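You operate a simulated robot arm through the tools that you are given. There is no shell and no other tool. Be economical: measure what you need, move in short steps, check, and stop when the job is done.

The job below is to be done with a simulated robot arm. You get a single attempt, and the scene is never put back.

JOB
Clean the plug marked 25 in the bath with the lid shut.
Fine: stand it in the cradle, run the bath till the dirt is gone, switch off and leave the plug in.

Only the result counts: the job must be done as asked and must still hold three seconds after the hand-in. Knocking over, shifting, dropping, spilling or breaking anything else fails it. Lids that push on must go on centred and level and be pressed home; caps that screw on are set level and turned clockwise until they are tight.

ROBOT AND FRAMES
A 6-joint arm with a two-finger parallel gripper, fixed in place. Base frame: the origin is at the foot of the arm, x ahead of it, y to its left, z up; the work surface is at about z = 0.854. Readings come in m, rad, newtons and seconds.
With the tool pointing down near the work surface it reaches from about 0.24 to 0.64 m from the base axis. Its first joint turns from -1.152 to 1.152 rad. Payload 2.7 kg.
The TCP is the grasp point between the finger pads, 0.023 m short of the fingertips. In the tool frame z runs along the fingers and y along their closing line. The gripper opens to 0.094 m. The fingers are 0.038 m wide and 0.01 m thick; the gripper's body (0.054 by 0.096 m) begins 0.039 m behind the TCP.
Orientation is told as [roll, pitch, yaw] about the base's x, y, z axes, in that order, counted from this pose: with the fingers straight down and closing along the base's y, the tool's x points along the base's -x, its y along +y and its z along -z.

CONTROLS
- The arm moves only by the tool step_arm. Its argument "targets" is a list of rows, each a list of 2 entries, a list of its own where there are three numbers: the shift along the tool's x, y, z in m, then the turn, a rotation vector about the tool's x, y, z in rad. In form: [[[x, y, z], [rx, ry, rz]], ...]. A call has 1 to 12 rows; each row shifts and turns the commanded pose from where the row before left it, along the tool's axes as they then stand. "gripper" is the gripper command, from -1 (fully open) to 1 (shut), values between in proportion, set as the call begins (left out, the last holds). A row lasts 0.2 s, in which the tool goes at most 0.05 m and 0.15 rad; a call with a longer step from one row to the next is refused whole, and so is a gripper value outside its range. A pose out of reach is approached as far as the arm can. The call stops where the force on the tool passes 40 N (or 10 N more than at its start, if that is more) or the arm is blocked; 0.2 s more then pass. The fingers move at their own pace (about 0.045 m/s each) and stop on an object; they squeeze with about 22 N. The grip force told is the motor's: it shows also when the fingers shut on nothing. Time passes only in rows, and 0.2 s behind the last, so rows that do not move let the fingers close. The reply holds the time, the measured pose of the TCP, the force on the tool along the base axes, the opening and the grip force, in the units named above and with some noise, and new pictures: "views" is both (left out), scene, wrist or none.
- Cameras (640 x 400 px; columns grow to the right, rows downward): "scene" is fixed at [0.0882, -0.4553, 1.4049]; the picture's right is [0.61, -0.79, 0.00], its down [-0.44, -0.34, -0.83] and it looks along [0.66, 0.51, -0.56] (base axes); focal length 282 px, centre (320, 200). "wrist" rides on the gripper at [0.086, 0.016, -0.074] in the tool frame; the picture's right is [-0.18, 0.98, 0.00], its down [-0.58, -0.11, -0.81] and it looks along [-0.79, -0.15, 0.59] (tool axes); focal length 243 px, centre (320, 200).
- probe_pixels(camera, pixels): for up to 12 pixels [column, row] of the newest picture of that camera ("zoom" is the newest enlarged one), the place [x, y, z] in the base frame of the surface seen there, good to about 0.002 m, but the place of the scene camera against the robot may be out by one fixed shift of up to 0.012 m in any direction. It takes no simulated time.
- close_up(camera, box): a new picture of the part [left, top, right, bottom] of that camera's present view, enlarged. It takes no simulated time.
- finish_job(): hands the job in; it is judged then, once.

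Work in short steps. Measure before you move; look again where a grasp or a placing could have gone wrong, and mend it. You have 80 turns and 170 pictures in all, those below and enlarged ones among them. Open the gripper and draw the arm clear of the work before you hand the job in, unless the task says otherwise; then end with one line.

The tools are called after "Call:" by a JSON object that holds its "api" and its "payload". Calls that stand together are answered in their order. step_arm: Moves the arm, as the interface text tells. Its arguments: {"type":"object","properties":{"targets":{"type":"array"},"gripper":{"type":"number"},"views":{"type":"string","enum":["both","scene","wrist","none"]}},"required":["targets"]} The other tools are called the same way: probe_pixels (camera, pixels) gives the place of the surface under pixels of a picture; close_up (camera, box) takes an enlarged picture of a part of a camera's view; finish_job () hands the job in.

At the start:

```text
time: 0.0
eef_pos: [0.4246, 0.0407, 1.2413]
tool_rot: [-0.001, 0.0, -0.001]
force: [0.7, -0.6, 0.5]
gripper_width: 0.0941
grip_force: 0.0
```

scene: 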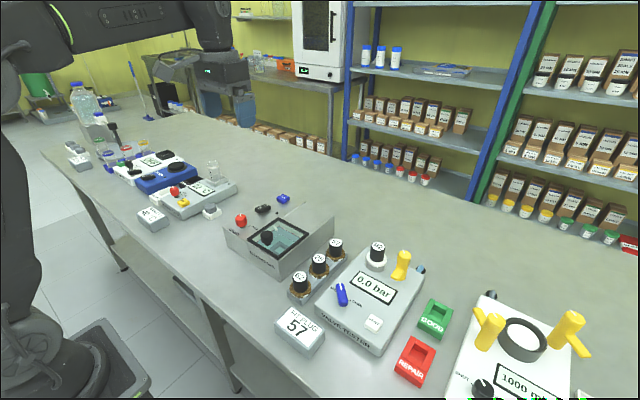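
wrist: 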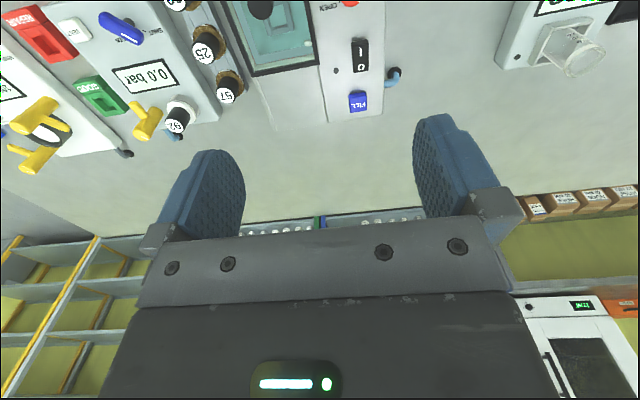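

The scene shows the bath near (280,240) and plugs near (300,285), (318,265), (335,248). I take enlarged views to identify the parts.

Call:
{"api": "close_up", "payload": {"camera": "scene", "box": [210, 180, 370, 300]}}

Call:
{"api": "close_up", "payload": {"camera": "wrist", "box": [150, 0, 410, 140]}}

```text
3.33 times, centred on (290, 240) of scene
```

zoom: 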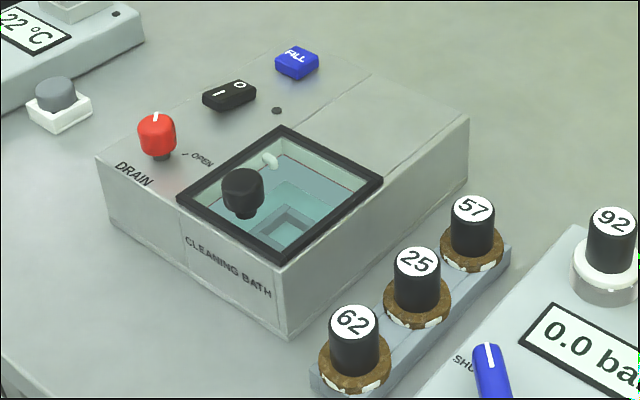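

```text
2.46 times, centred on (280, 70) of wrist
```

zoom: 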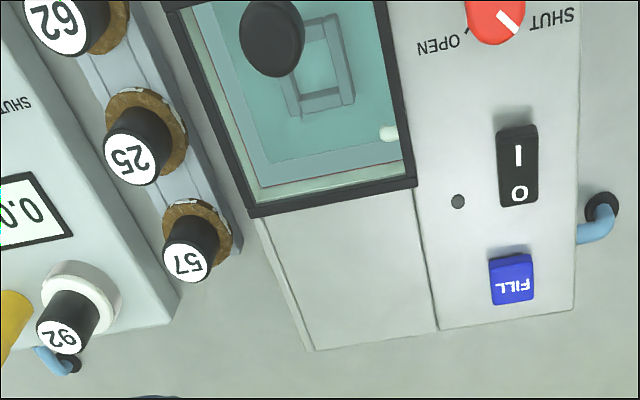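

The newest enlarged scene shows the bath: lid with knob, drain knob, rocker, FILL button, and plug 25 in the middle of the rack. I enlarge more closely for measuring.

Call:
{"api": "close_up", "payload": {"camera": "scene", "box": [215, 185, 343, 265]}}

Call:
{"api": "probe_pixels", "payload": {"camera": "scene", "pixels": [[300, 277], [319, 258], [336, 243], [319, 275], [301, 293]]}}

Call:
{"api": "probe_pixels", "payload": {"camera": "wrist", "pixels": [[201, 54], [226, 96], [173, 2], [263, 7], [360, 45], [360, 77], [358, 97], [336, 82]]}}

```text
5.00 times, centred on (279, 225) of scene
```

zoom: 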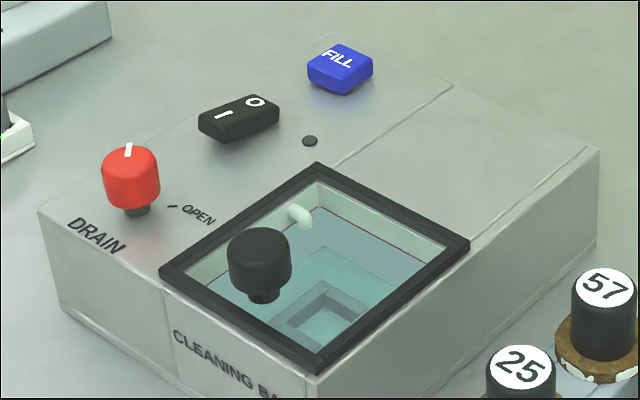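

```text
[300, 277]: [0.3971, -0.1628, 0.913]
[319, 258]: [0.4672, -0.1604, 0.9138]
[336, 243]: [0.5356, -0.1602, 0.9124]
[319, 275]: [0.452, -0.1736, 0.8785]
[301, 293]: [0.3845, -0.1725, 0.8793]
```

```text
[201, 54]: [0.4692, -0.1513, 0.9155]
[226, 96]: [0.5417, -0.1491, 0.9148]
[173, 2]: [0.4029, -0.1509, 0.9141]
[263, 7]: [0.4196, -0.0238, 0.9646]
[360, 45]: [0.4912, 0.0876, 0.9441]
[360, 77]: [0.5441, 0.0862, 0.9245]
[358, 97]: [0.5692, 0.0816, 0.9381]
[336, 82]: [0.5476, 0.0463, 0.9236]
```

I measure the lid frame, knob, rocker and drain in the newest enlarged scene view.

Call:
{"api": "probe_pixels", "payload": {"camera": "zoom", "pixels": [[318, 166], [464, 243], [315, 367], [166, 273], [260, 243], [130, 165], [218, 122], [262, 103], [340, 60], [598, 150], [300, 218], [340, 310]]}}

Call:
{"api": "probe_pixels", "payload": {"camera": "zoom", "pixels": [[400, 255], [240, 235], [305, 310], [40, 212], [450, 88], [360, 130], [520, 190], [310, 140], [120, 200], [420, 215], [350, 260], [170, 208]]}}

```text
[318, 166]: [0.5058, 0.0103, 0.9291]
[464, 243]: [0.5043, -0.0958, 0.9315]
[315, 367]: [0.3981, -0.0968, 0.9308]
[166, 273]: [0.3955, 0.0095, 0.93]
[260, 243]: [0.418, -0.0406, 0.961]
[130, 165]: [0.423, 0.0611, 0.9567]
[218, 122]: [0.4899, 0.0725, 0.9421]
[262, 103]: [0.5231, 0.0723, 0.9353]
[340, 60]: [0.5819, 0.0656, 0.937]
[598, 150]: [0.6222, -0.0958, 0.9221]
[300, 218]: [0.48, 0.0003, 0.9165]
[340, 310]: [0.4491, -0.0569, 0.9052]
```

```text
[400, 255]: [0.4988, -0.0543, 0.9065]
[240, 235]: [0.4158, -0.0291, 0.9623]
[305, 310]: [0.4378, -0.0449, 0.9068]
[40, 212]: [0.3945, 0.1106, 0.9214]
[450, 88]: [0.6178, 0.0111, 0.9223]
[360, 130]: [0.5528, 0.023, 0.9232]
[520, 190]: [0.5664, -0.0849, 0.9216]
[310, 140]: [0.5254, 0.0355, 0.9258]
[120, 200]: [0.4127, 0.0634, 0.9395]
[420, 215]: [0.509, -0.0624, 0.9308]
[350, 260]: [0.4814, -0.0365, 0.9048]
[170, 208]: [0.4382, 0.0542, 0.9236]
```

Lid frame spans about x 0.40–0.51, y −0.09–0.02 with its knob near x 0.42. I lower over it for a better wrist view.

Call:
{"api": "step_arm", "payload": {"targets": [[[0.005, -0.0185, 0.035], [0, 0, 0]], [[0.005, -0.0185, 0.035], [0, 0, 0]], [[0.005, -0.0185, 0.035], [0, 0, 0]], [[0.005, -0.0185, 0.035], [0, 0, 0]]], "gripper": -1, "views": "wrist"}}

```text
time: 1.0
eef_pos: [0.4025, -0.0326, 1.1006]
tool_rot: [0.0, -0.001, -0.001]
force: [0.0, -1.0, -0.1]
gripper_width: 0.0941
grip_force: 0.1
```

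wrist: 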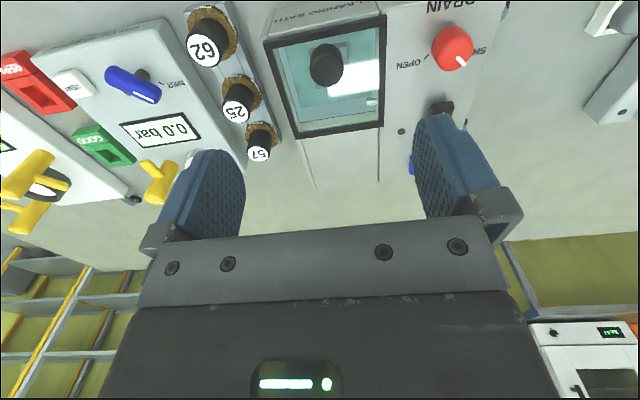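

Call:
{"api": "close_up", "payload": {"camera": "wrist", "box": [240, 0, 496, 160]}}

Call:
{"api": "probe_pixels", "payload": {"camera": "wrist", "pixels": [[325, 62], [312, 62], [341, 62], [326, 75], [266, 46], [383, 22], [297, 134], [382, 122], [241, 110], [260, 153], [207, 50], [455, 48]]}}

```text
2.50 times, centred on (368, 80) of wrist
```

zoom: 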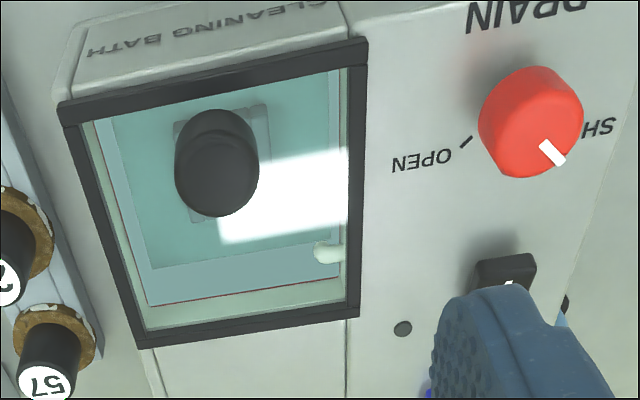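

```text
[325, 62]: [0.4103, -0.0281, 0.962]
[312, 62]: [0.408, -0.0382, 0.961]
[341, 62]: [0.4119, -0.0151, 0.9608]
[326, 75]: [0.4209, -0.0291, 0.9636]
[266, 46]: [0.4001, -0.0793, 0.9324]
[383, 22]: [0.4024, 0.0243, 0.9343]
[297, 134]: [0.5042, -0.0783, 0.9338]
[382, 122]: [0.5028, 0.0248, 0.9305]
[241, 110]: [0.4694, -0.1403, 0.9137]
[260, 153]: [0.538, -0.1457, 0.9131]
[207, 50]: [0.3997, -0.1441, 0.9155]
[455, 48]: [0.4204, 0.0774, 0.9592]
```

The knob's centre is near (0.418, −0.027), top at z 0.963. I go down around it with fingers open.

Call:
{"api": "step_arm", "payload": {"targets": [[[-0.004, 0.0015, 0.035], [0, 0, 0]], [[-0.004, 0.0015, 0.035], [0, 0, 0]], [[-0.004, 0.0015, 0.035], [0, 0, 0]], [[-0.0035, 0.0011, 0.017], [0, 0, 0]], [[0, 0, 0.018], [0, 0, 0]]], "views": "both"}}

```text
time: 2.2
eef_pos: [0.4188, -0.0266, 0.96]
tool_rot: [0.0, -0.002, 0.002]
force: [-0.2, -0.4, 0.4]
gripper_width: 0.0939
grip_force: 0.1
```

scene: 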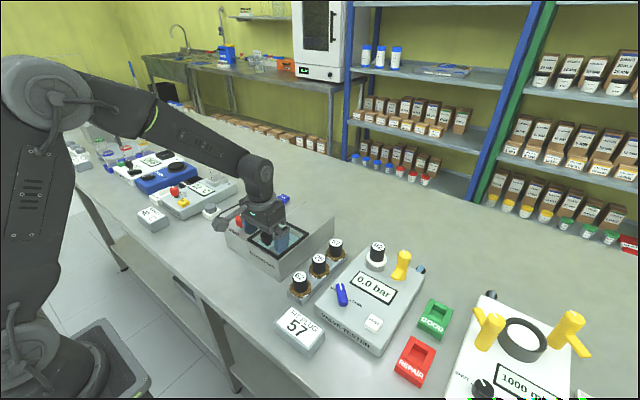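
wrist: 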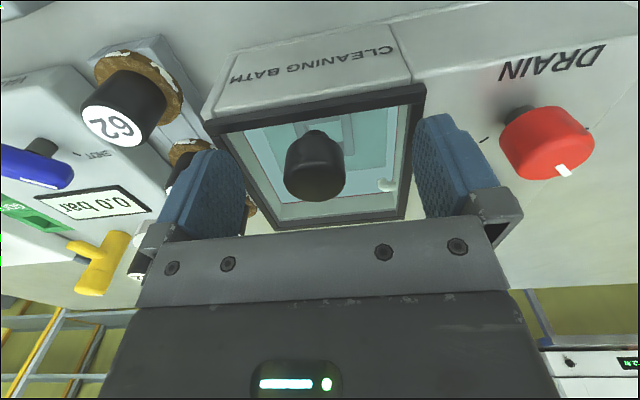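

The knob sits between the pads at (315,165); I close on it.

Call:
{"api": "step_arm", "payload": {"targets": [[[0, 0, 0], [0, 0, 0]], [[0, 0, 0], [0, 0, 0]], [[0, 0, 0], [0, 0, 0]], [[0, 0, 0], [0, 0, 0]], [[0, 0, 0], [0, 0, 0]]], "gripper": 1, "views": "wrist"}}

```text
time: 3.4
eef_pos: [0.4195, -0.0299, 0.9621]
tool_rot: [-0.004, 0.0, -0.002]
force: [0.7, -27.5, -1.9]
gripper_width: 0.0292
grip_force: 44.7
```

wrist: 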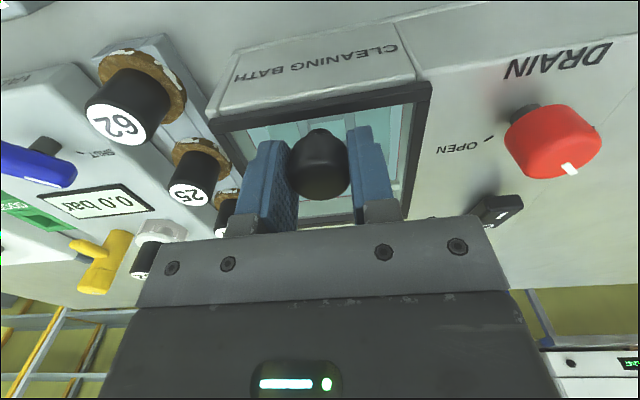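

The knob pulls the tool sideways (−27 N on y), so I shift 4 mm to −y, then try a short slide toward +x.

Call:
{"api": "step_arm", "payload": {"targets": [[[0, -0.004, 0], [0, 0, 0]], [[0, 0, 0], [0, 0, 0]]], "views": "none"}}

Call:
{"api": "step_arm", "payload": {"targets": [[[-0.003, 0, 0], [0, 0, 0]], [[-0.003, 0, 0], [0, 0, 0]], [[-0.004, 0, 0], [0, 0, 0]]], "views": "wrist"}}

```text
time: 4.0
eef_pos: [0.4196, -0.0299, 0.9605]
tool_rot: [0.002, 0.0, 0.0]
force: [-0.8, -0.1, -8.4]
gripper_width: 0.0289
grip_force: 44.7
```

```text
time: 4.8
eef_pos: [0.4318, -0.0292, 0.9618]
tool_rot: [0.003, 0.001, 0.0]
force: [-1.1, 16.8, -4.3]
gripper_width: 0.029
grip_force: 44.7
```

wrist: 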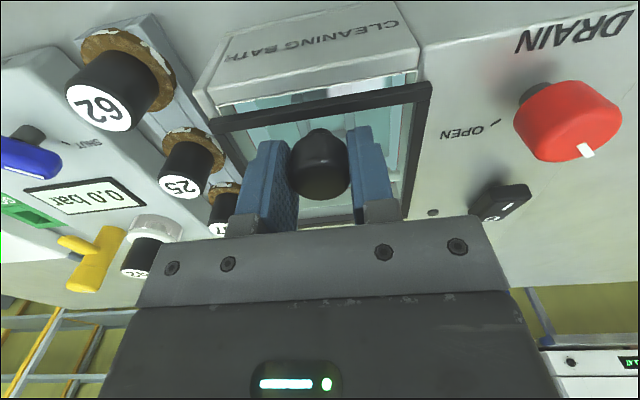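

It slides freely along +x (gap opened at (310,95)). I continue sliding.

Call:
{"api": "step_arm", "payload": {"targets": [[[-0.012, 0.0015, 0], [0, 0, 0]], [[-0.012, 0, 0], [0, 0, 0]], [[-0.012, 0, 0], [0, 0, 0]], [[-0.012, 0, 0], [0, 0, 0]], [[-0.012, 0, 0], [0, 0, 0]], [[-0.012, 0, 0], [0, 0, 0]], [[-0.01, 0, 0], [0, 0, 0]]], "views": "both"}}

```text
time: 6.4
eef_pos: [0.5121, -0.0303, 0.9618]
tool_rot: [-0.004, -0.001, -0.001]
force: [-1.0, -2.1, -9.8]
gripper_width: 0.029
grip_force: 45.2
```

scene: 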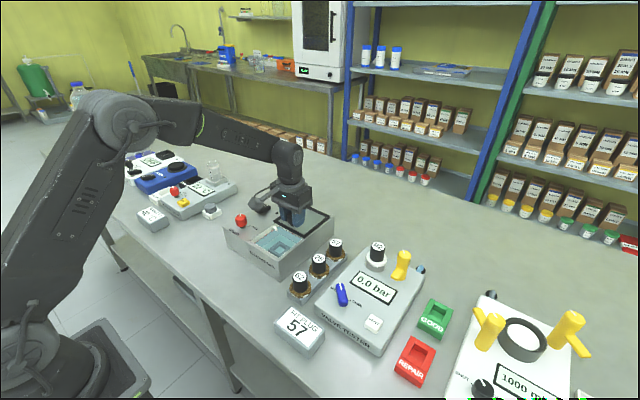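
wrist: 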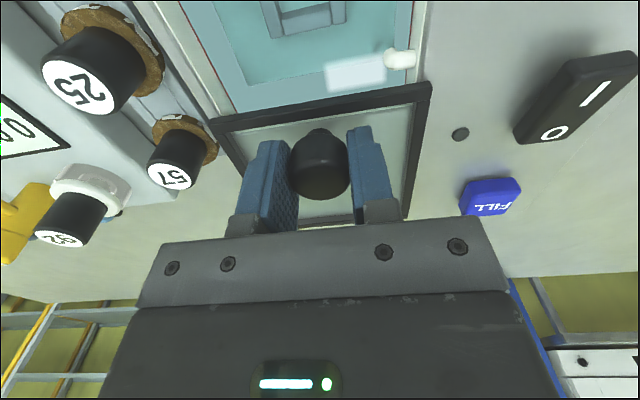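

The lid is nearly fully back; I add 8 mm, then release and rise.

Call:
{"api": "step_arm", "payload": {"targets": [[[-0.004, 0, 0], [0, 0, 0]], [[-0.004, 0, 0], [0, 0, 0]]], "views": "none"}}

Call:
{"api": "step_arm", "payload": {"targets": [[[0, 0, 0], [0, 0, 0]], [[0, 0, 0], [0, 0, 0]], [[0, 0, 0], [0, 0, 0]], [[0, 0, -0.02], [0, 0, 0]], [[0, 0, -0.05], [0, 0, 0]], [[0.05, 0, -0.05], [0, 0, 0]], [[0.05, 0, -0.02], [0, 0, 0]]], "gripper": -1, "views": "both"}}

```text
time: 7.0
eef_pos: [0.5194, -0.0306, 0.9615]
tool_rot: [-0.001, 0.001, 0.001]
force: [-0.5, -6.9, -5.7]
gripper_width: 0.0292
grip_force: 44.3
```

```text
refused: row 6 steps farther than a row can; nothing moved
```

The last call was refused for a step too long; I repeat with shorter rows.

Call:
{"api": "step_arm", "payload": {"targets": [[[0, 0, 0], [0, 0, 0]], [[0, 0, 0], [0, 0, 0]], [[0, 0, 0], [0, 0, 0]], [[0, 0, -0.02], [0, 0, 0]], [[0, 0, -0.045], [0, 0, 0]], [[0.03, 0, -0.03], [0, 0, 0]], [[0.03, 0, -0.03], [0, 0, 0]], [[0.03, 0, -0.02], [0, 0, 0]]], "gripper": -1, "views": "both"}}

```text
time: 8.8
eef_pos: [0.4313, -0.0302, 1.1077]
tool_rot: [0.0, -0.001, 0.001]
force: [-0.2, 0.5, -0.5]
gripper_width: 0.094
grip_force: 0.1
```

scene: 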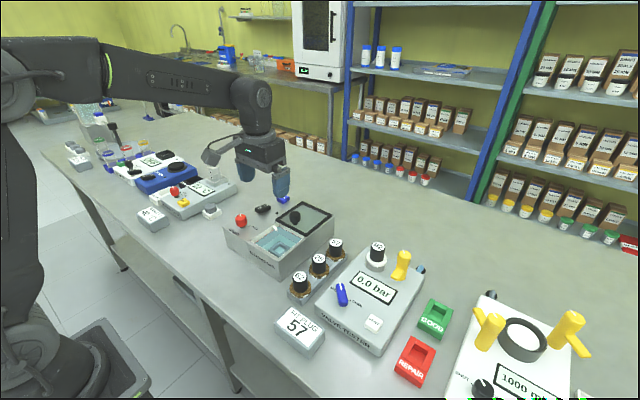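
wrist: 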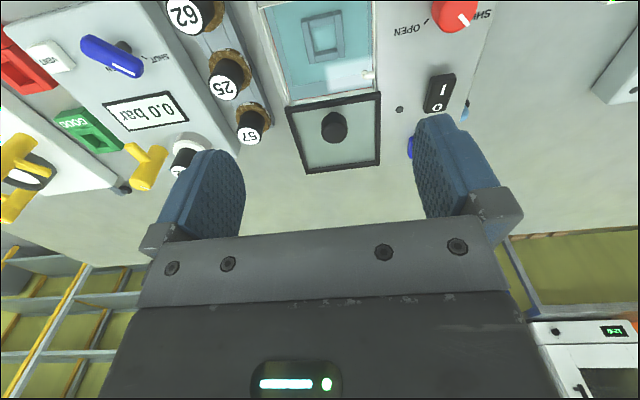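

The bath is open. I enlarge both views of the open bath to see the cradle, water mark and rack.

Call:
{"api": "close_up", "payload": {"camera": "wrist", "box": [200, 0, 392, 120]}}

Call:
{"api": "close_up", "payload": {"camera": "scene", "box": [225, 195, 353, 275]}}

Call:
{"api": "probe_pixels", "payload": {"camera": "wrist", "pixels": [[305, 16], [340, 13], [309, 54], [343, 50], [323, 34], [355, 40], [226, 87], [224, 76], [213, 76], [238, 76], [366, 72], [290, 92]]}}

```text
3.33 times, centred on (296, 60) of wrist
```

zoom: 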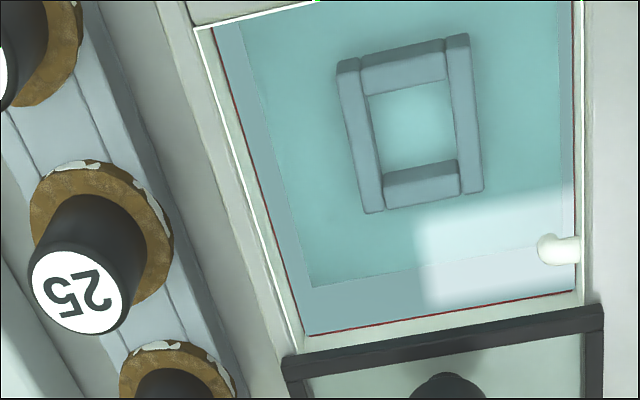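

```text
5.00 times, centred on (289, 235) of scene
```

zoom: 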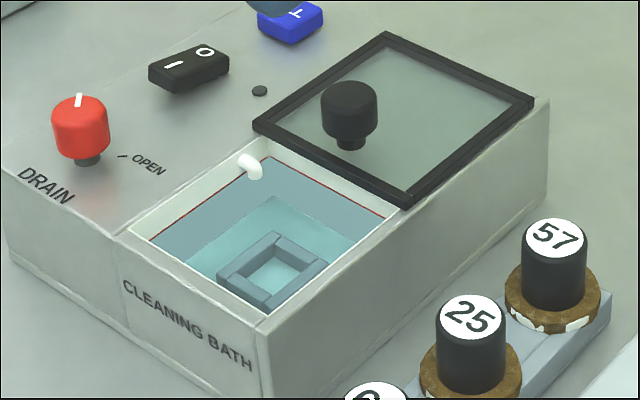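

```text
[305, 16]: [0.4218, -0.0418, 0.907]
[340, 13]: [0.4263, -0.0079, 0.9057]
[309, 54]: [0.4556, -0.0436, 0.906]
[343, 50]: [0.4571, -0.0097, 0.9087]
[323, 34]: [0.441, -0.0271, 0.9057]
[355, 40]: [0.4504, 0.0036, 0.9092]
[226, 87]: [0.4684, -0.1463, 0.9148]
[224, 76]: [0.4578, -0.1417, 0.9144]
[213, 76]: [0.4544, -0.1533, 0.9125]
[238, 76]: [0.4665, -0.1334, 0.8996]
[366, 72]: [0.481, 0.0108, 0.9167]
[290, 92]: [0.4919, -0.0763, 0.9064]
```

The water meets the red mark line and the cradle centres near (0.449, −0.029). Plug 25 is near (0.469, −0.150); I move above it with fingers partly open.

Call:
{"api": "step_arm", "payload": {"targets": [[[-0.0094, -0.03, 0.02], [0, 0, 0]], [[-0.0094, -0.03, 0.027], [0, 0, 0]], [[-0.0094, -0.03, 0.027], [0, 0, 0]], [[-0.0095, -0.03, 0.034], [0, 0, 0]], [[0, 0, 0.03], [0, 0, 0]]], "gripper": -0.06, "views": "both"}}

```text
time: 10.0
eef_pos: [0.4689, -0.1517, 0.9682]
tool_rot: [0.0, -0.001, -0.001]
force: [0.4, 0.4, -0.9]
gripper_width: 0.0501
grip_force: 0.0
```

scene: 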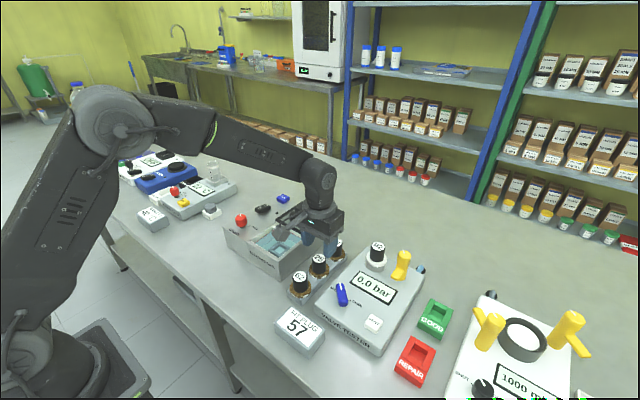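
wrist: 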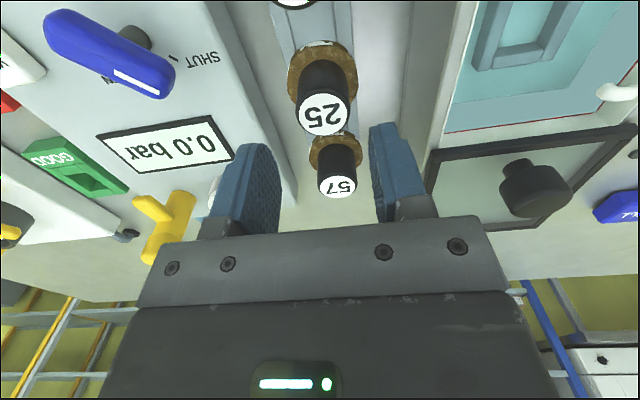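

Call:
{"api": "probe_pixels", "payload": {"camera": "wrist", "pixels": [[323, 112], [298, 112], [348, 112], [323, 97], [323, 130], [338, 185], [324, 50], [300, 60], [352, 100], [290, 85], [330, 13], [310, 112]]}}

Call:
{"api": "close_up", "payload": {"camera": "wrist", "box": [220, 0, 412, 200]}}

```text
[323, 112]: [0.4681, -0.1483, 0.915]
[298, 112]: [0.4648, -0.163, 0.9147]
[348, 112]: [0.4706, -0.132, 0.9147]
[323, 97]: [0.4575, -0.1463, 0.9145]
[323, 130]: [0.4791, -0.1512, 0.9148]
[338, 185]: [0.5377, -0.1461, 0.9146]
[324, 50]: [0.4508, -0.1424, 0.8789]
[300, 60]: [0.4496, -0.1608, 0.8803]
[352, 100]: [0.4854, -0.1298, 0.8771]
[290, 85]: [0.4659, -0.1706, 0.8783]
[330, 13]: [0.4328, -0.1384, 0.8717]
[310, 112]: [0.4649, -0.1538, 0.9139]
```

```text
2.00 times, centred on (316, 100) of wrist
```

zoom: 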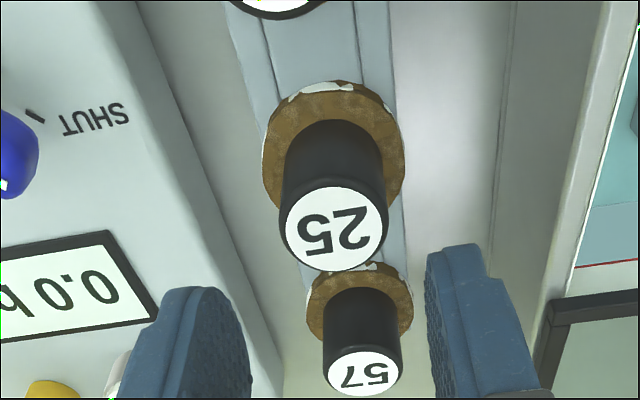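

The handle spans y −0.163…−0.132 (≈31 mm wide), top z 0.915, flange top z 0.879. I shift 2 mm to +y and go down to z 0.907, then close.

Call:
{"api": "step_arm", "payload": {"targets": [[[0, 0.002, 0.02], [0, 0, 0]], [[0, 0, 0.02], [0, 0, 0]], [[0, 0, 0.02], [0, 0, 0]], [[0, 0, 0], [0, 0, 0]]], "views": "wrist"}}

Call:
{"api": "step_arm", "payload": {"targets": [[[0, 0, 0], [0, 0, 0]], [[0, 0, 0], [0, 0, 0]]], "gripper": 1, "views": "wrist"}}

```text
time: 11.0
eef_pos: [0.4673, -0.1472, 0.9082]
tool_rot: [0.0, 0.0, 0.002]
force: [0.5, -0.6, 0.0]
gripper_width: 0.0499
grip_force: 0.0
```

wrist: 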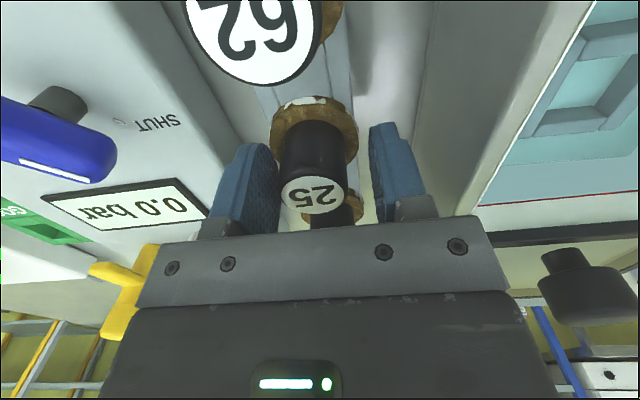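

```text
time: 11.6
eef_pos: [0.4672, -0.1468, 0.908]
tool_rot: [0.0, 0.001, 0.0]
force: [0.2, -2.6, -0.8]
gripper_width: 0.0329
grip_force: 21.5
```

wrist: 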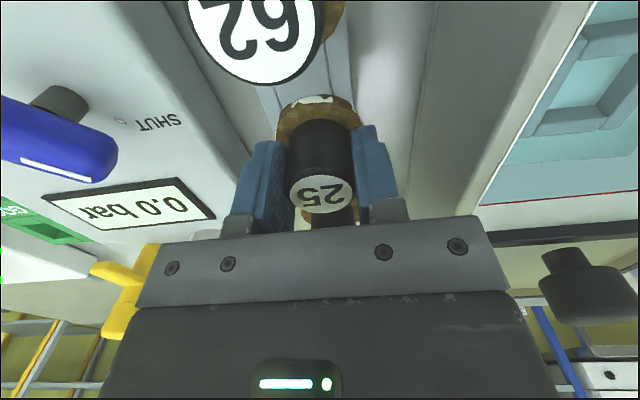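

The pads hold the handle at 33 mm. I let the grip settle and lift straight up slowly.

Call:
{"api": "step_arm", "payload": {"targets": [[[0, 0, 0], [0, 0, 0]], [[0, 0, 0], [0, 0, 0]], [[0, 0, -0.01], [0, 0, 0]], [[0, 0, -0.015], [0, 0, 0]], [[0, 0, -0.03], [0, 0, 0]], [[0, 0, -0.03], [0, 0, 0]], [[0, 0, -0.03], [0, 0, 0]]], "views": "both"}}

Call:
{"api": "close_up", "payload": {"camera": "scene", "box": [225, 185, 385, 285]}}

```text
time: 13.2
eef_pos: [0.4685, -0.1451, 1.0224]
tool_rot: [0.001, 0.0, -0.001]
force: [-0.9, 0.5, -0.1]
gripper_width: 0.0325
grip_force: 22.0
```

scene: 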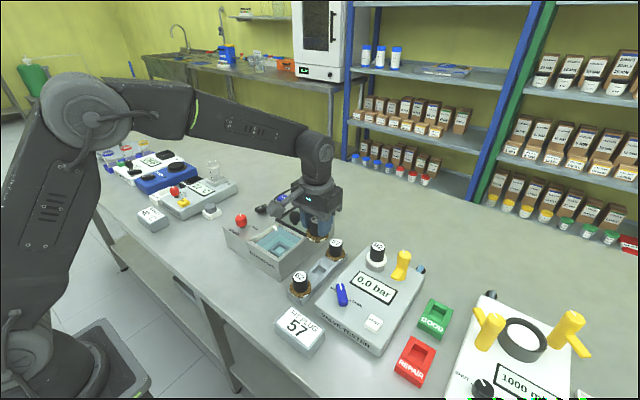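
wrist: 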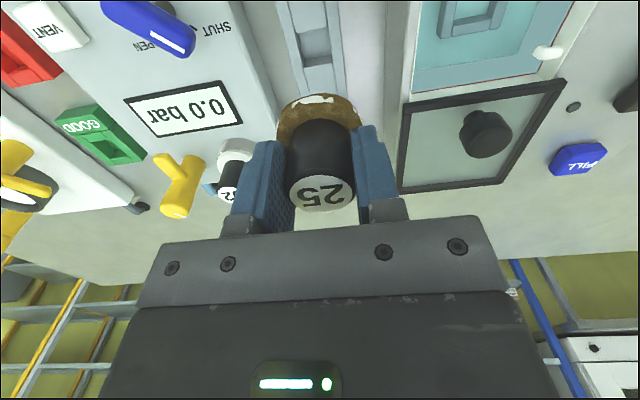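

```text
4.00 times, centred on (305, 235) of scene
```

zoom: 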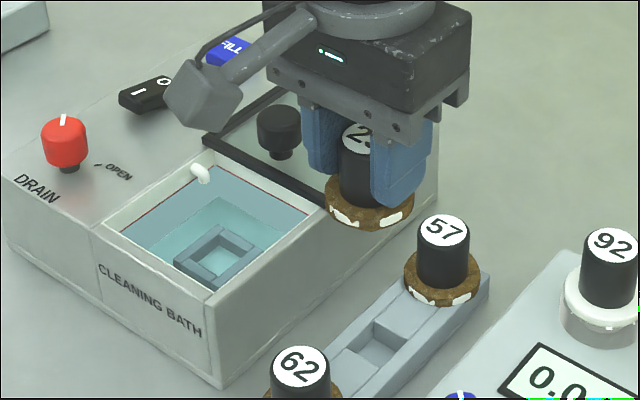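

The plug is held upright and the rack shows an identical square socket. I enlarge the scene for accurate locations of the rack socket and bath cradle.

Call:
{"api": "close_up", "payload": {"camera": "scene", "box": [254, 235, 302, 265]}}

Call:
{"api": "close_up", "payload": {"camera": "scene", "box": [295, 250, 343, 280]}}

Call:
{"api": "close_up", "payload": {"camera": "wrist", "box": [265, 0, 361, 60]}}

```text
13.33 times, centred on (278, 250) of scene
```

zoom: 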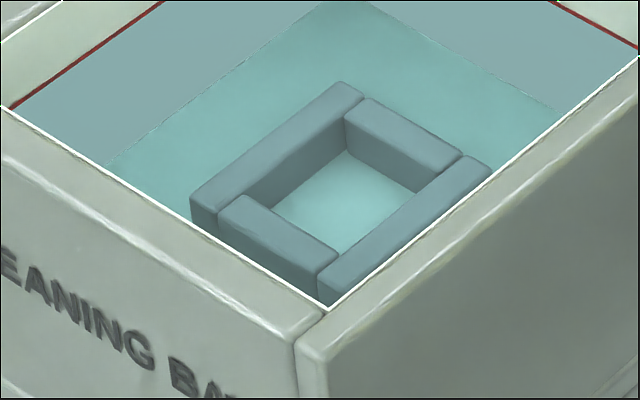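

```text
13.33 times, centred on (319, 265) of scene
```

zoom: 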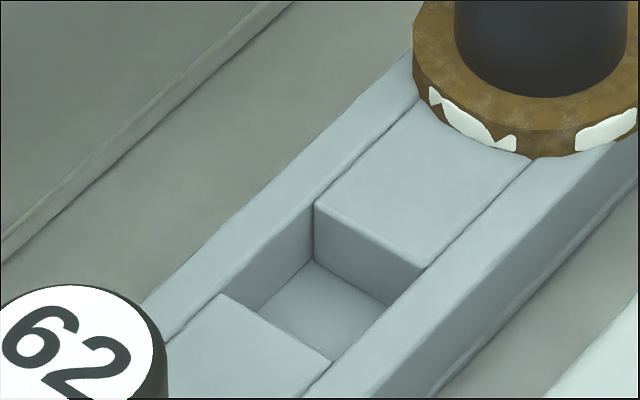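

```text
6.67 times, centred on (313, 30) of wrist
```

zoom: 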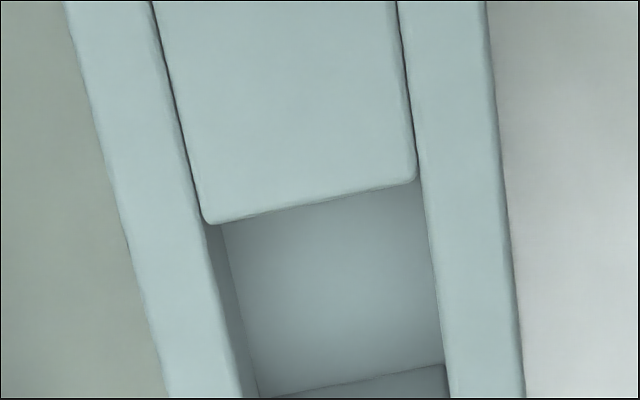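

I probe the scene at cradle and rack-socket corners to calibrate the two against each other.

Call:
{"api": "probe_pixels", "payload": {"camera": "scene", "pixels": [[279.35, 249.03], [279.35, 245], [285, 249], [279.35, 253], [274, 249], [279.35, 249.03], [318.4, 264.8], [327.2, 270.3], [320.2, 277.4], [311.2, 272.0]]}}

Call:
{"api": "probe_pixels", "payload": {"camera": "wrist", "pixels": [[294.5, 33], [328.2, 26.2], [298, 57], [333, 54], [310, 20], [290, 15], [340, 40]]}}

```text
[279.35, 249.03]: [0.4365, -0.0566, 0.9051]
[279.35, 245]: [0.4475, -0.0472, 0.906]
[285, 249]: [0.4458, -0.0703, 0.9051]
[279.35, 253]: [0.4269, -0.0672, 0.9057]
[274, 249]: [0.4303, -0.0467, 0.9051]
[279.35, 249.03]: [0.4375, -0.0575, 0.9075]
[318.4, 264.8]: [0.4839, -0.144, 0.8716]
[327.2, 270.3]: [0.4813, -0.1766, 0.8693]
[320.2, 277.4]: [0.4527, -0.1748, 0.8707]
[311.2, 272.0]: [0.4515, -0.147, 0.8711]
```

```text
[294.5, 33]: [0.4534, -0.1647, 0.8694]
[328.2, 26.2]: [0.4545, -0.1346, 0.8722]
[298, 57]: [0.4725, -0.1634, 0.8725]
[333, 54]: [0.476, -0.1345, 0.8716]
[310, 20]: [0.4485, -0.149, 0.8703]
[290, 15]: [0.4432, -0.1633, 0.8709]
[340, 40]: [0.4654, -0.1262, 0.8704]
```

Combining both views: cradle centre ≈ (0.4515, −0.029), top ≈ z 0.886. I carry the plug above it at the present height and check.

Call:
{"api": "step_arm", "payload": {"targets": [[[0.004, 0.029, 0], [0, 0, 0]], [[0.004, 0.029, 0], [0, 0, 0]], [[0.004, 0.029, 0], [0, 0, 0]], [[0.004, 0.029, 0], [0, 0, 0]], [[0, 0, 0], [0, 0, 0]]], "views": "both"}}

Call:
{"api": "close_up", "payload": {"camera": "scene", "box": [230, 190, 326, 250]}}

Call:
{"api": "close_up", "payload": {"camera": "wrist", "box": [220, 0, 412, 120]}}

```text
time: 14.4
eef_pos: [0.452, -0.0313, 1.0225]
tool_rot: [0.0, 0.001, 0.0]
force: [-0.1, 0.1, -0.7]
gripper_width: 0.0328
grip_force: 22.3
```

scene: 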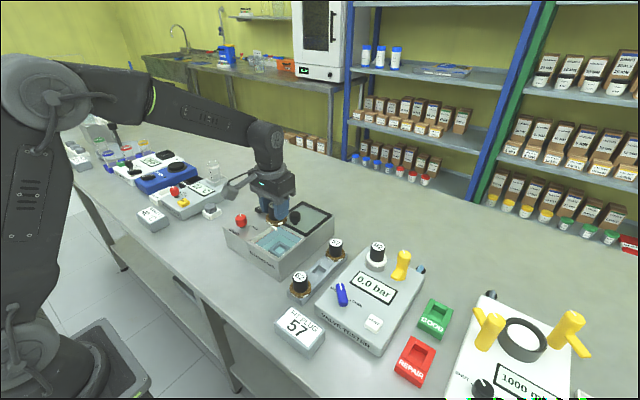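
wrist: 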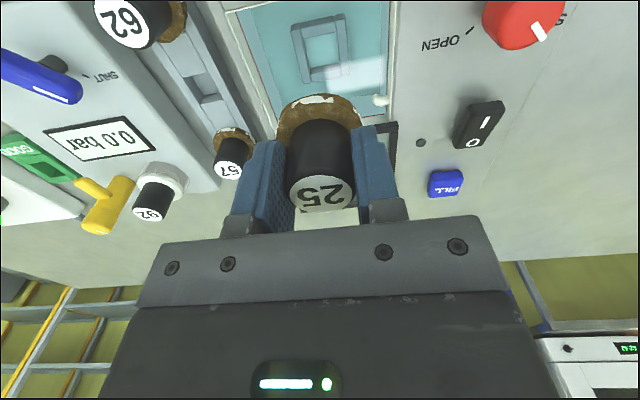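

```text
6.67 times, centred on (278, 220) of scene
```

zoom: 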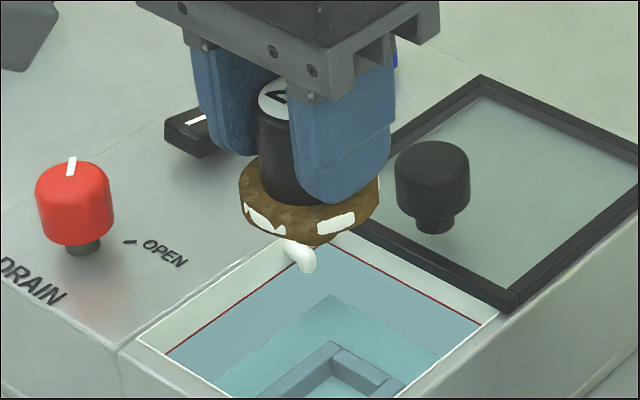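

```text
3.33 times, centred on (316, 60) of wrist
```

zoom: 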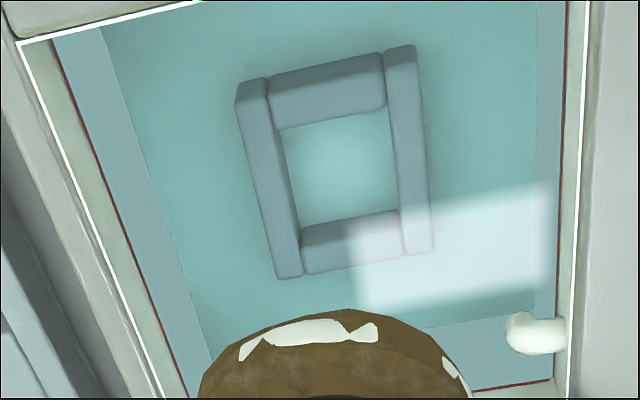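

I probe the water surface above the cradle centre in this wrist picture (322.6, 51.6) for a second ray.

Call:
{"api": "probe_pixels", "payload": {"camera": "wrist", "pixels": [[322.6, 51.6], [316.6, 51.6], [328.6, 51.6], [322.6, 45.6], [322.6, 57.6], [322.6, 51.6]]}}

```text
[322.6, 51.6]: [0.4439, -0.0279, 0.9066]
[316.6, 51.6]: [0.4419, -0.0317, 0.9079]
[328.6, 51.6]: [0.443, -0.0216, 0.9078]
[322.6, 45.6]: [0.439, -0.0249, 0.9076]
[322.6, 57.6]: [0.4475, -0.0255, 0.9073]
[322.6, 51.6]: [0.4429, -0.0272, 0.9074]
```

Second ray agrees: cradle ≈ (0.451, −0.028). I centre there and lower to z ≈ 0.94.

Call:
{"api": "step_arm", "payload": {"targets": [[[0.001, 0.003, 0], [0, 0, 0]], [[0, 0, 0.03], [0, 0, 0]], [[0, 0, 0.03], [0, 0, 0]], [[0, 0, 0.02], [0, 0, 0]], [[0, 0, 0], [0, 0, 0]]], "views": "both"}}

Call:
{"api": "close_up", "payload": {"camera": "scene", "box": [230, 205, 326, 265]}}

Call:
{"api": "close_up", "payload": {"camera": "wrist", "box": [220, 0, 412, 120]}}

```text
time: 15.6
eef_pos: [0.4497, -0.0303, 0.9433]
tool_rot: [0.0, -0.001, 0.0]
force: [0.9, -0.4, 0.3]
gripper_width: 0.0325
grip_force: 22.0
```

scene: 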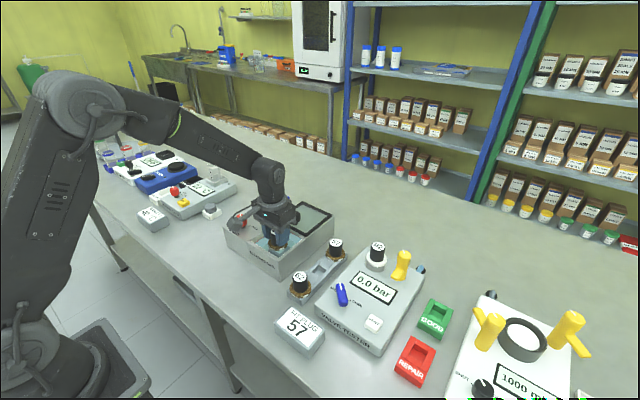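
wrist: 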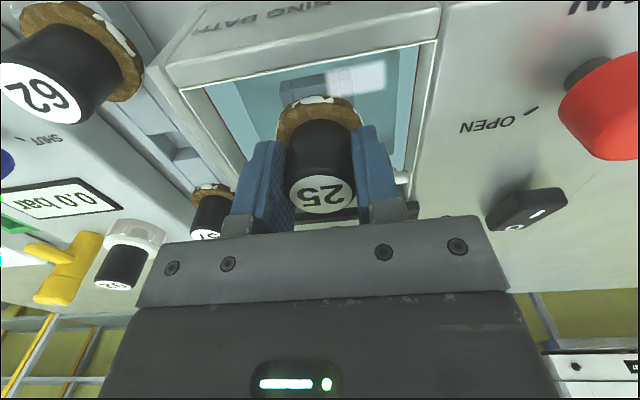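

```text
6.67 times, centred on (278, 235) of scene
```

zoom: 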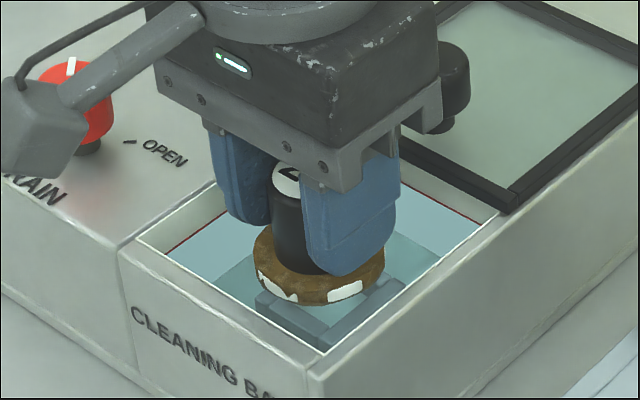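

```text
3.33 times, centred on (316, 60) of wrist
```

zoom: 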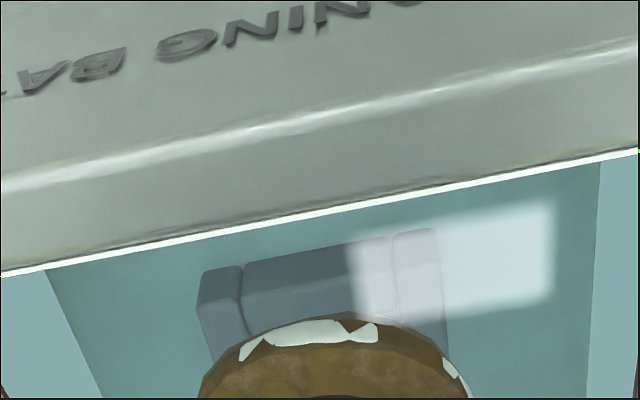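

The plug is over the cradle at (300,110) wrist. I lower in small steps and watch the force.

Call:
{"api": "step_arm", "payload": {"targets": [[[-0.001, 0.0015, 0.006], [0, 0, 0]], [[0, 0, 0.005], [0, 0, 0]], [[0, 0, 0.003], [0, 0, 0]], [[0, 0, 0.003], [0, 0, 0]]], "views": "both"}}

Call:
{"api": "close_up", "payload": {"camera": "scene", "box": [230, 205, 326, 265]}}

```text
time: 16.6
eef_pos: [0.4502, -0.0261, 0.9278]
tool_rot: [-0.001, 0.001, -0.002]
force: [0.6, -0.5, -1.0]
gripper_width: 0.0324
grip_force: 22.3
```

scene: 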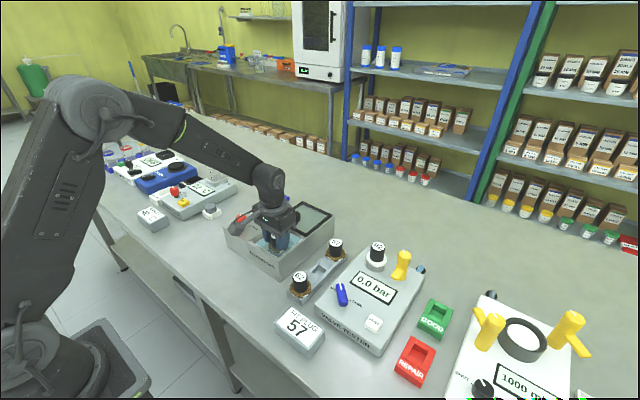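
wrist: 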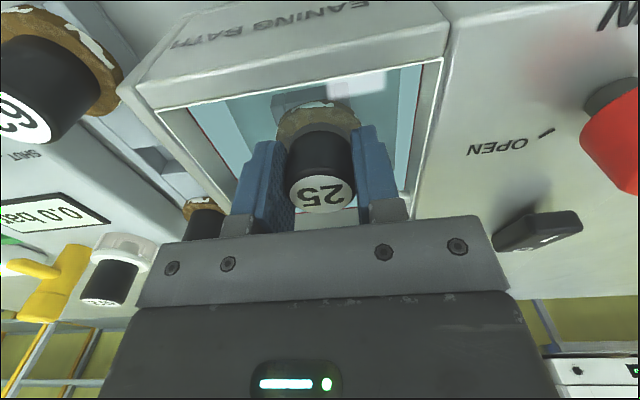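

```text
6.67 times, centred on (278, 235) of scene
```

zoom: 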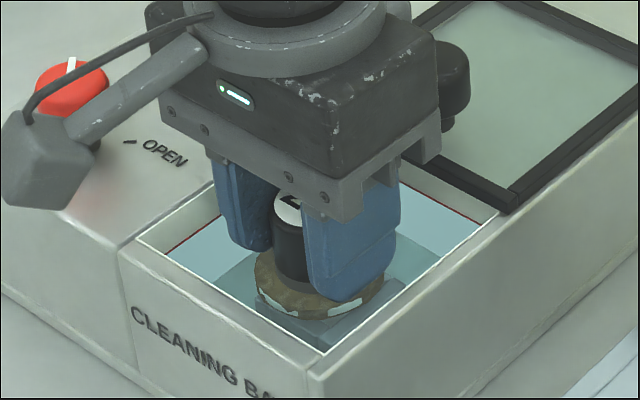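

y now reads −0.0261, slightly off the target −0.028; I nudge back 1.5 mm and view the cradle against the flange.

Call:
{"api": "step_arm", "payload": {"targets": [[[-0.0005, -0.0015, 0], [0, 0, 0]], [[0, 0, 0], [0, 0, 0]]], "views": "wrist"}}

Call:
{"api": "close_up", "payload": {"camera": "wrist", "box": [248, 60, 408, 160]}}

```text
time: 17.2
eef_pos: [0.4519, -0.0275, 0.9268]
tool_rot: [0.001, 0.0, 0.001]
force: [-0.3, -0.2, -0.6]
gripper_width: 0.0326
grip_force: 22.1
```

wrist: 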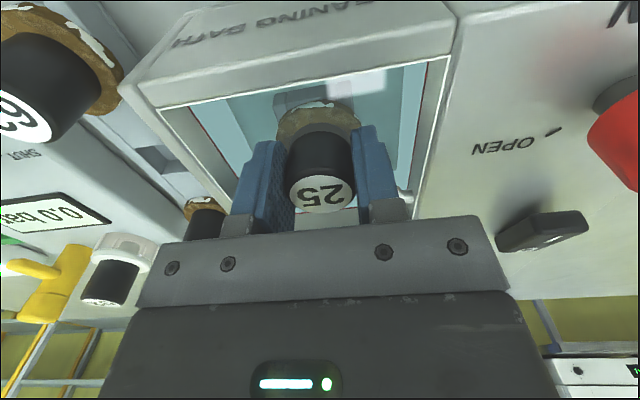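

```text
4.00 times, centred on (328, 110) of wrist
```

zoom: 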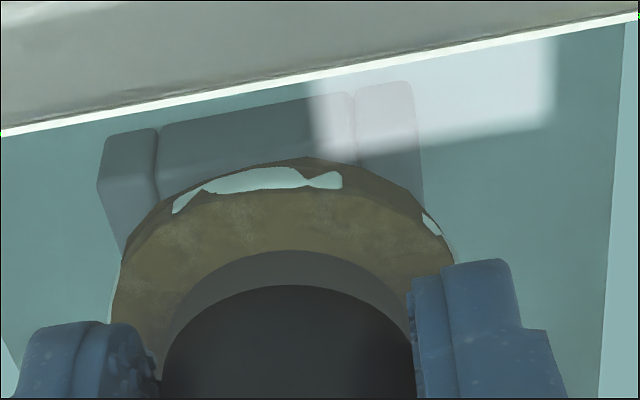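

The cradle seems centred within about 1 mm of the flange. I lower further in 2–3 mm steps.

Call:
{"api": "step_arm", "payload": {"targets": [[[0, 0.0005, 0.002], [0, 0, 0]], [[0, 0, 0.002], [0, 0, 0]], [[0, 0, 0.002], [0, 0, 0]], [[0, 0, 0], [0, 0, 0]]], "views": "none"}}

Call:
{"api": "step_arm", "payload": {"targets": [[[0, 0, 0.002], [0, 0, 0]], [[0, 0, 0.002], [0, 0, 0]], [[0, 0, 0], [0, 0, 0]]], "views": "wrist"}}

Call:
{"api": "close_up", "payload": {"camera": "scene", "box": [230, 205, 326, 265]}}

```text
time: 18.2
eef_pos: [0.452, -0.0284, 0.9213]
tool_rot: [0.001, 0.0, 0.001]
force: [0.6, 0.2, 0.2]
gripper_width: 0.0326
grip_force: 21.9
```

```text
time: 19.0
eef_pos: [0.453, -0.0279, 0.9155]
tool_rot: [0.001, -0.001, -0.001]
force: [-0.8, 0.3, -0.5]
gripper_width: 0.0326
grip_force: 21.8
```

wrist: 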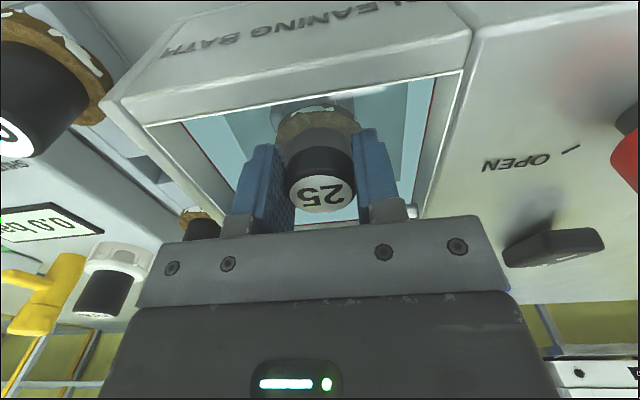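

```text
6.67 times, centred on (278, 235) of scene
```

zoom: 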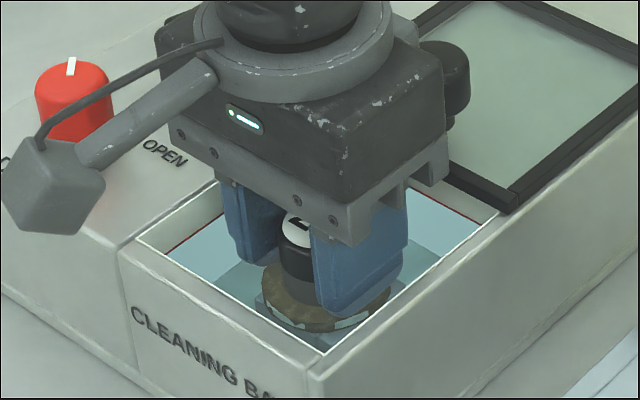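

No contact yet at z 0.9155; I keep lowering in 2 mm steps.

Call:
{"api": "step_arm", "payload": {"targets": [[[0, 0, 0.002], [0, 0, 0]], [[0, 0, 0.002], [0, 0, 0]], [[0, 0, 0.002], [0, 0, 0]], [[0, 0, 0], [0, 0, 0]]], "views": "none"}}

Call:
{"api": "close_up", "payload": {"camera": "wrist", "box": [248, 60, 408, 160]}}

```text
time: 20.0
eef_pos: [0.4537, -0.0281, 0.9123]
tool_rot: [0.0, -0.003, 0.0]
force: [-4.3, 0.6, 16.7]
gripper_width: 0.0326
grip_force: 21.8
```

```text
4.00 times, centred on (328, 110) of wrist
```

zoom: 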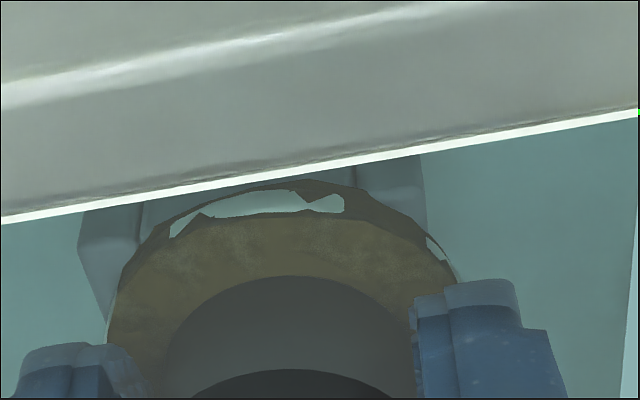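

Contact at z ≈ 0.912 with 17 N. I need to know whether the flange rests or a pin is catching; I look closely from both cameras.

Call:
{"api": "step_arm", "payload": {"targets": [[[0, 0, -0.002], [0, 0, 0]]], "views": "both"}}

Call:
{"api": "close_up", "payload": {"camera": "scene", "box": [254, 230, 302, 260]}}

Call:
{"api": "close_up", "payload": {"camera": "wrist", "box": [258, 80, 374, 152]}}

```text
time: 20.4
eef_pos: [0.4532, -0.0276, 0.9111]
tool_rot: [0.001, 0.002, 0.0]
force: [0.9, -1.3, 1.5]
gripper_width: 0.0328
grip_force: 22.5
```

scene: 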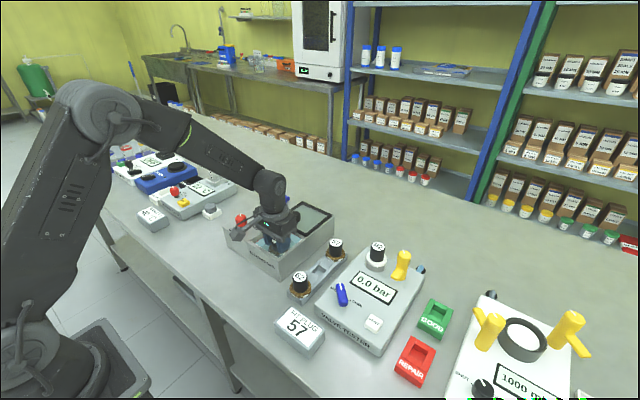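
wrist: 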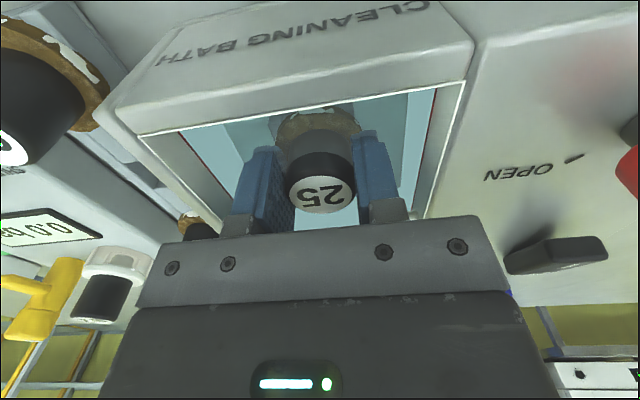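

```text
13.33 times, centred on (278, 245) of scene
```

zoom: 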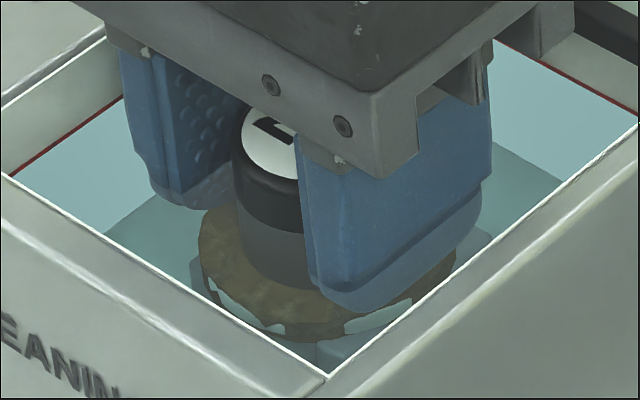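

```text
5.52 times, centred on (316, 116) of wrist
```

zoom: 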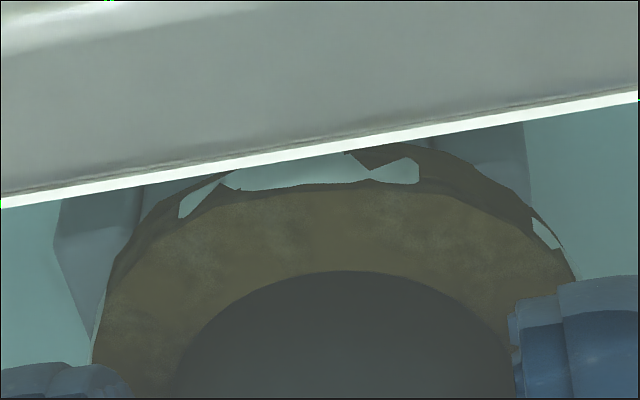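

The flange appears about level with the cradle top. I test whether the nose is captured by nudging +x 4 mm and watching the force.

Call:
{"api": "step_arm", "payload": {"targets": [[[-0.002, 0, 0], [0, 0, 0]], [[-0.002, 0, 0], [0, 0, 0]], [[0, 0, 0], [0, 0, 0]]], "views": "none"}}

Call:
{"api": "step_arm", "payload": {"targets": [[[0.002, 0, 0], [0, 0, 0]], [[0.002, 0, 0], [0, 0, 0]], [[0.002, 0, 0], [0, 0, 0]], [[0.002, 0, 0], [0, 0, 0]], [[0, 0, 0], [0, 0, 0]]], "views": "none"}}

```text
time: 21.2
eef_pos: [0.4571, -0.0286, 0.9117]
tool_rot: [0.001, 0.001, 0.0]
force: [-4.5, 0.9, 0.3]
gripper_width: 0.0328
grip_force: 22.5
```

```text
time: 22.4
eef_pos: [0.4495, -0.0283, 0.913]
tool_rot: [-0.001, -0.004, 0.0]
force: [6.1, 0.5, 0.2]
gripper_width: 0.0323
grip_force: 21.5
```

Forces −4.5 N at x 0.457 and +6 N at x 0.4495 show the nose is captured, centre ≈ 0.453. I return there and press down gently to confirm seating.

Call:
{"api": "step_arm", "payload": {"targets": [[[-0.002, 0, 0], [0, 0, 0]], [[-0.002, 0, 0], [0, 0, 0]], [[0, 0, 0.002], [0, 0, 0]], [[0, 0, 0.0015], [0, 0, 0]], [[0, 0, 0], [0, 0, 0]]], "views": "none"}}

Call:
{"api": "step_arm", "payload": {"targets": [[[0, 0.002, -0.002], [0, 0, 0]], [[0, 0.0015, 0], [0, 0, 0]], [[0, 0, 0], [0, 0, 0]]], "views": "none"}}

Call:
{"api": "step_arm", "payload": {"targets": [[[0, -0.003, 0], [0, 0, 0]], [[0, -0.003, 0], [0, 0, 0]], [[0, 0, 0], [0, 0, 0]]], "views": "none"}}

```text
time: 23.6
eef_pos: [0.454, -0.0278, 0.9094]
tool_rot: [0.0, -0.005, 0.002]
force: [-0.7, -4.1, 19.0]
gripper_width: 0.0328
grip_force: 21.6
```

```text
time: 24.4
eef_pos: [0.4515, -0.0265, 0.9103]
tool_rot: [-0.001, 0.001, -0.002]
force: [1.0, -22.1, -1.3]
gripper_width: 0.033
grip_force: 21.7
```

```text
time: 25.2
eef_pos: [0.4526, -0.029, 0.911]
tool_rot: [0.0, -0.002, 0.0]
force: [-0.1, -0.3, -0.3]
gripper_width: 0.0326
grip_force: 22.3
```

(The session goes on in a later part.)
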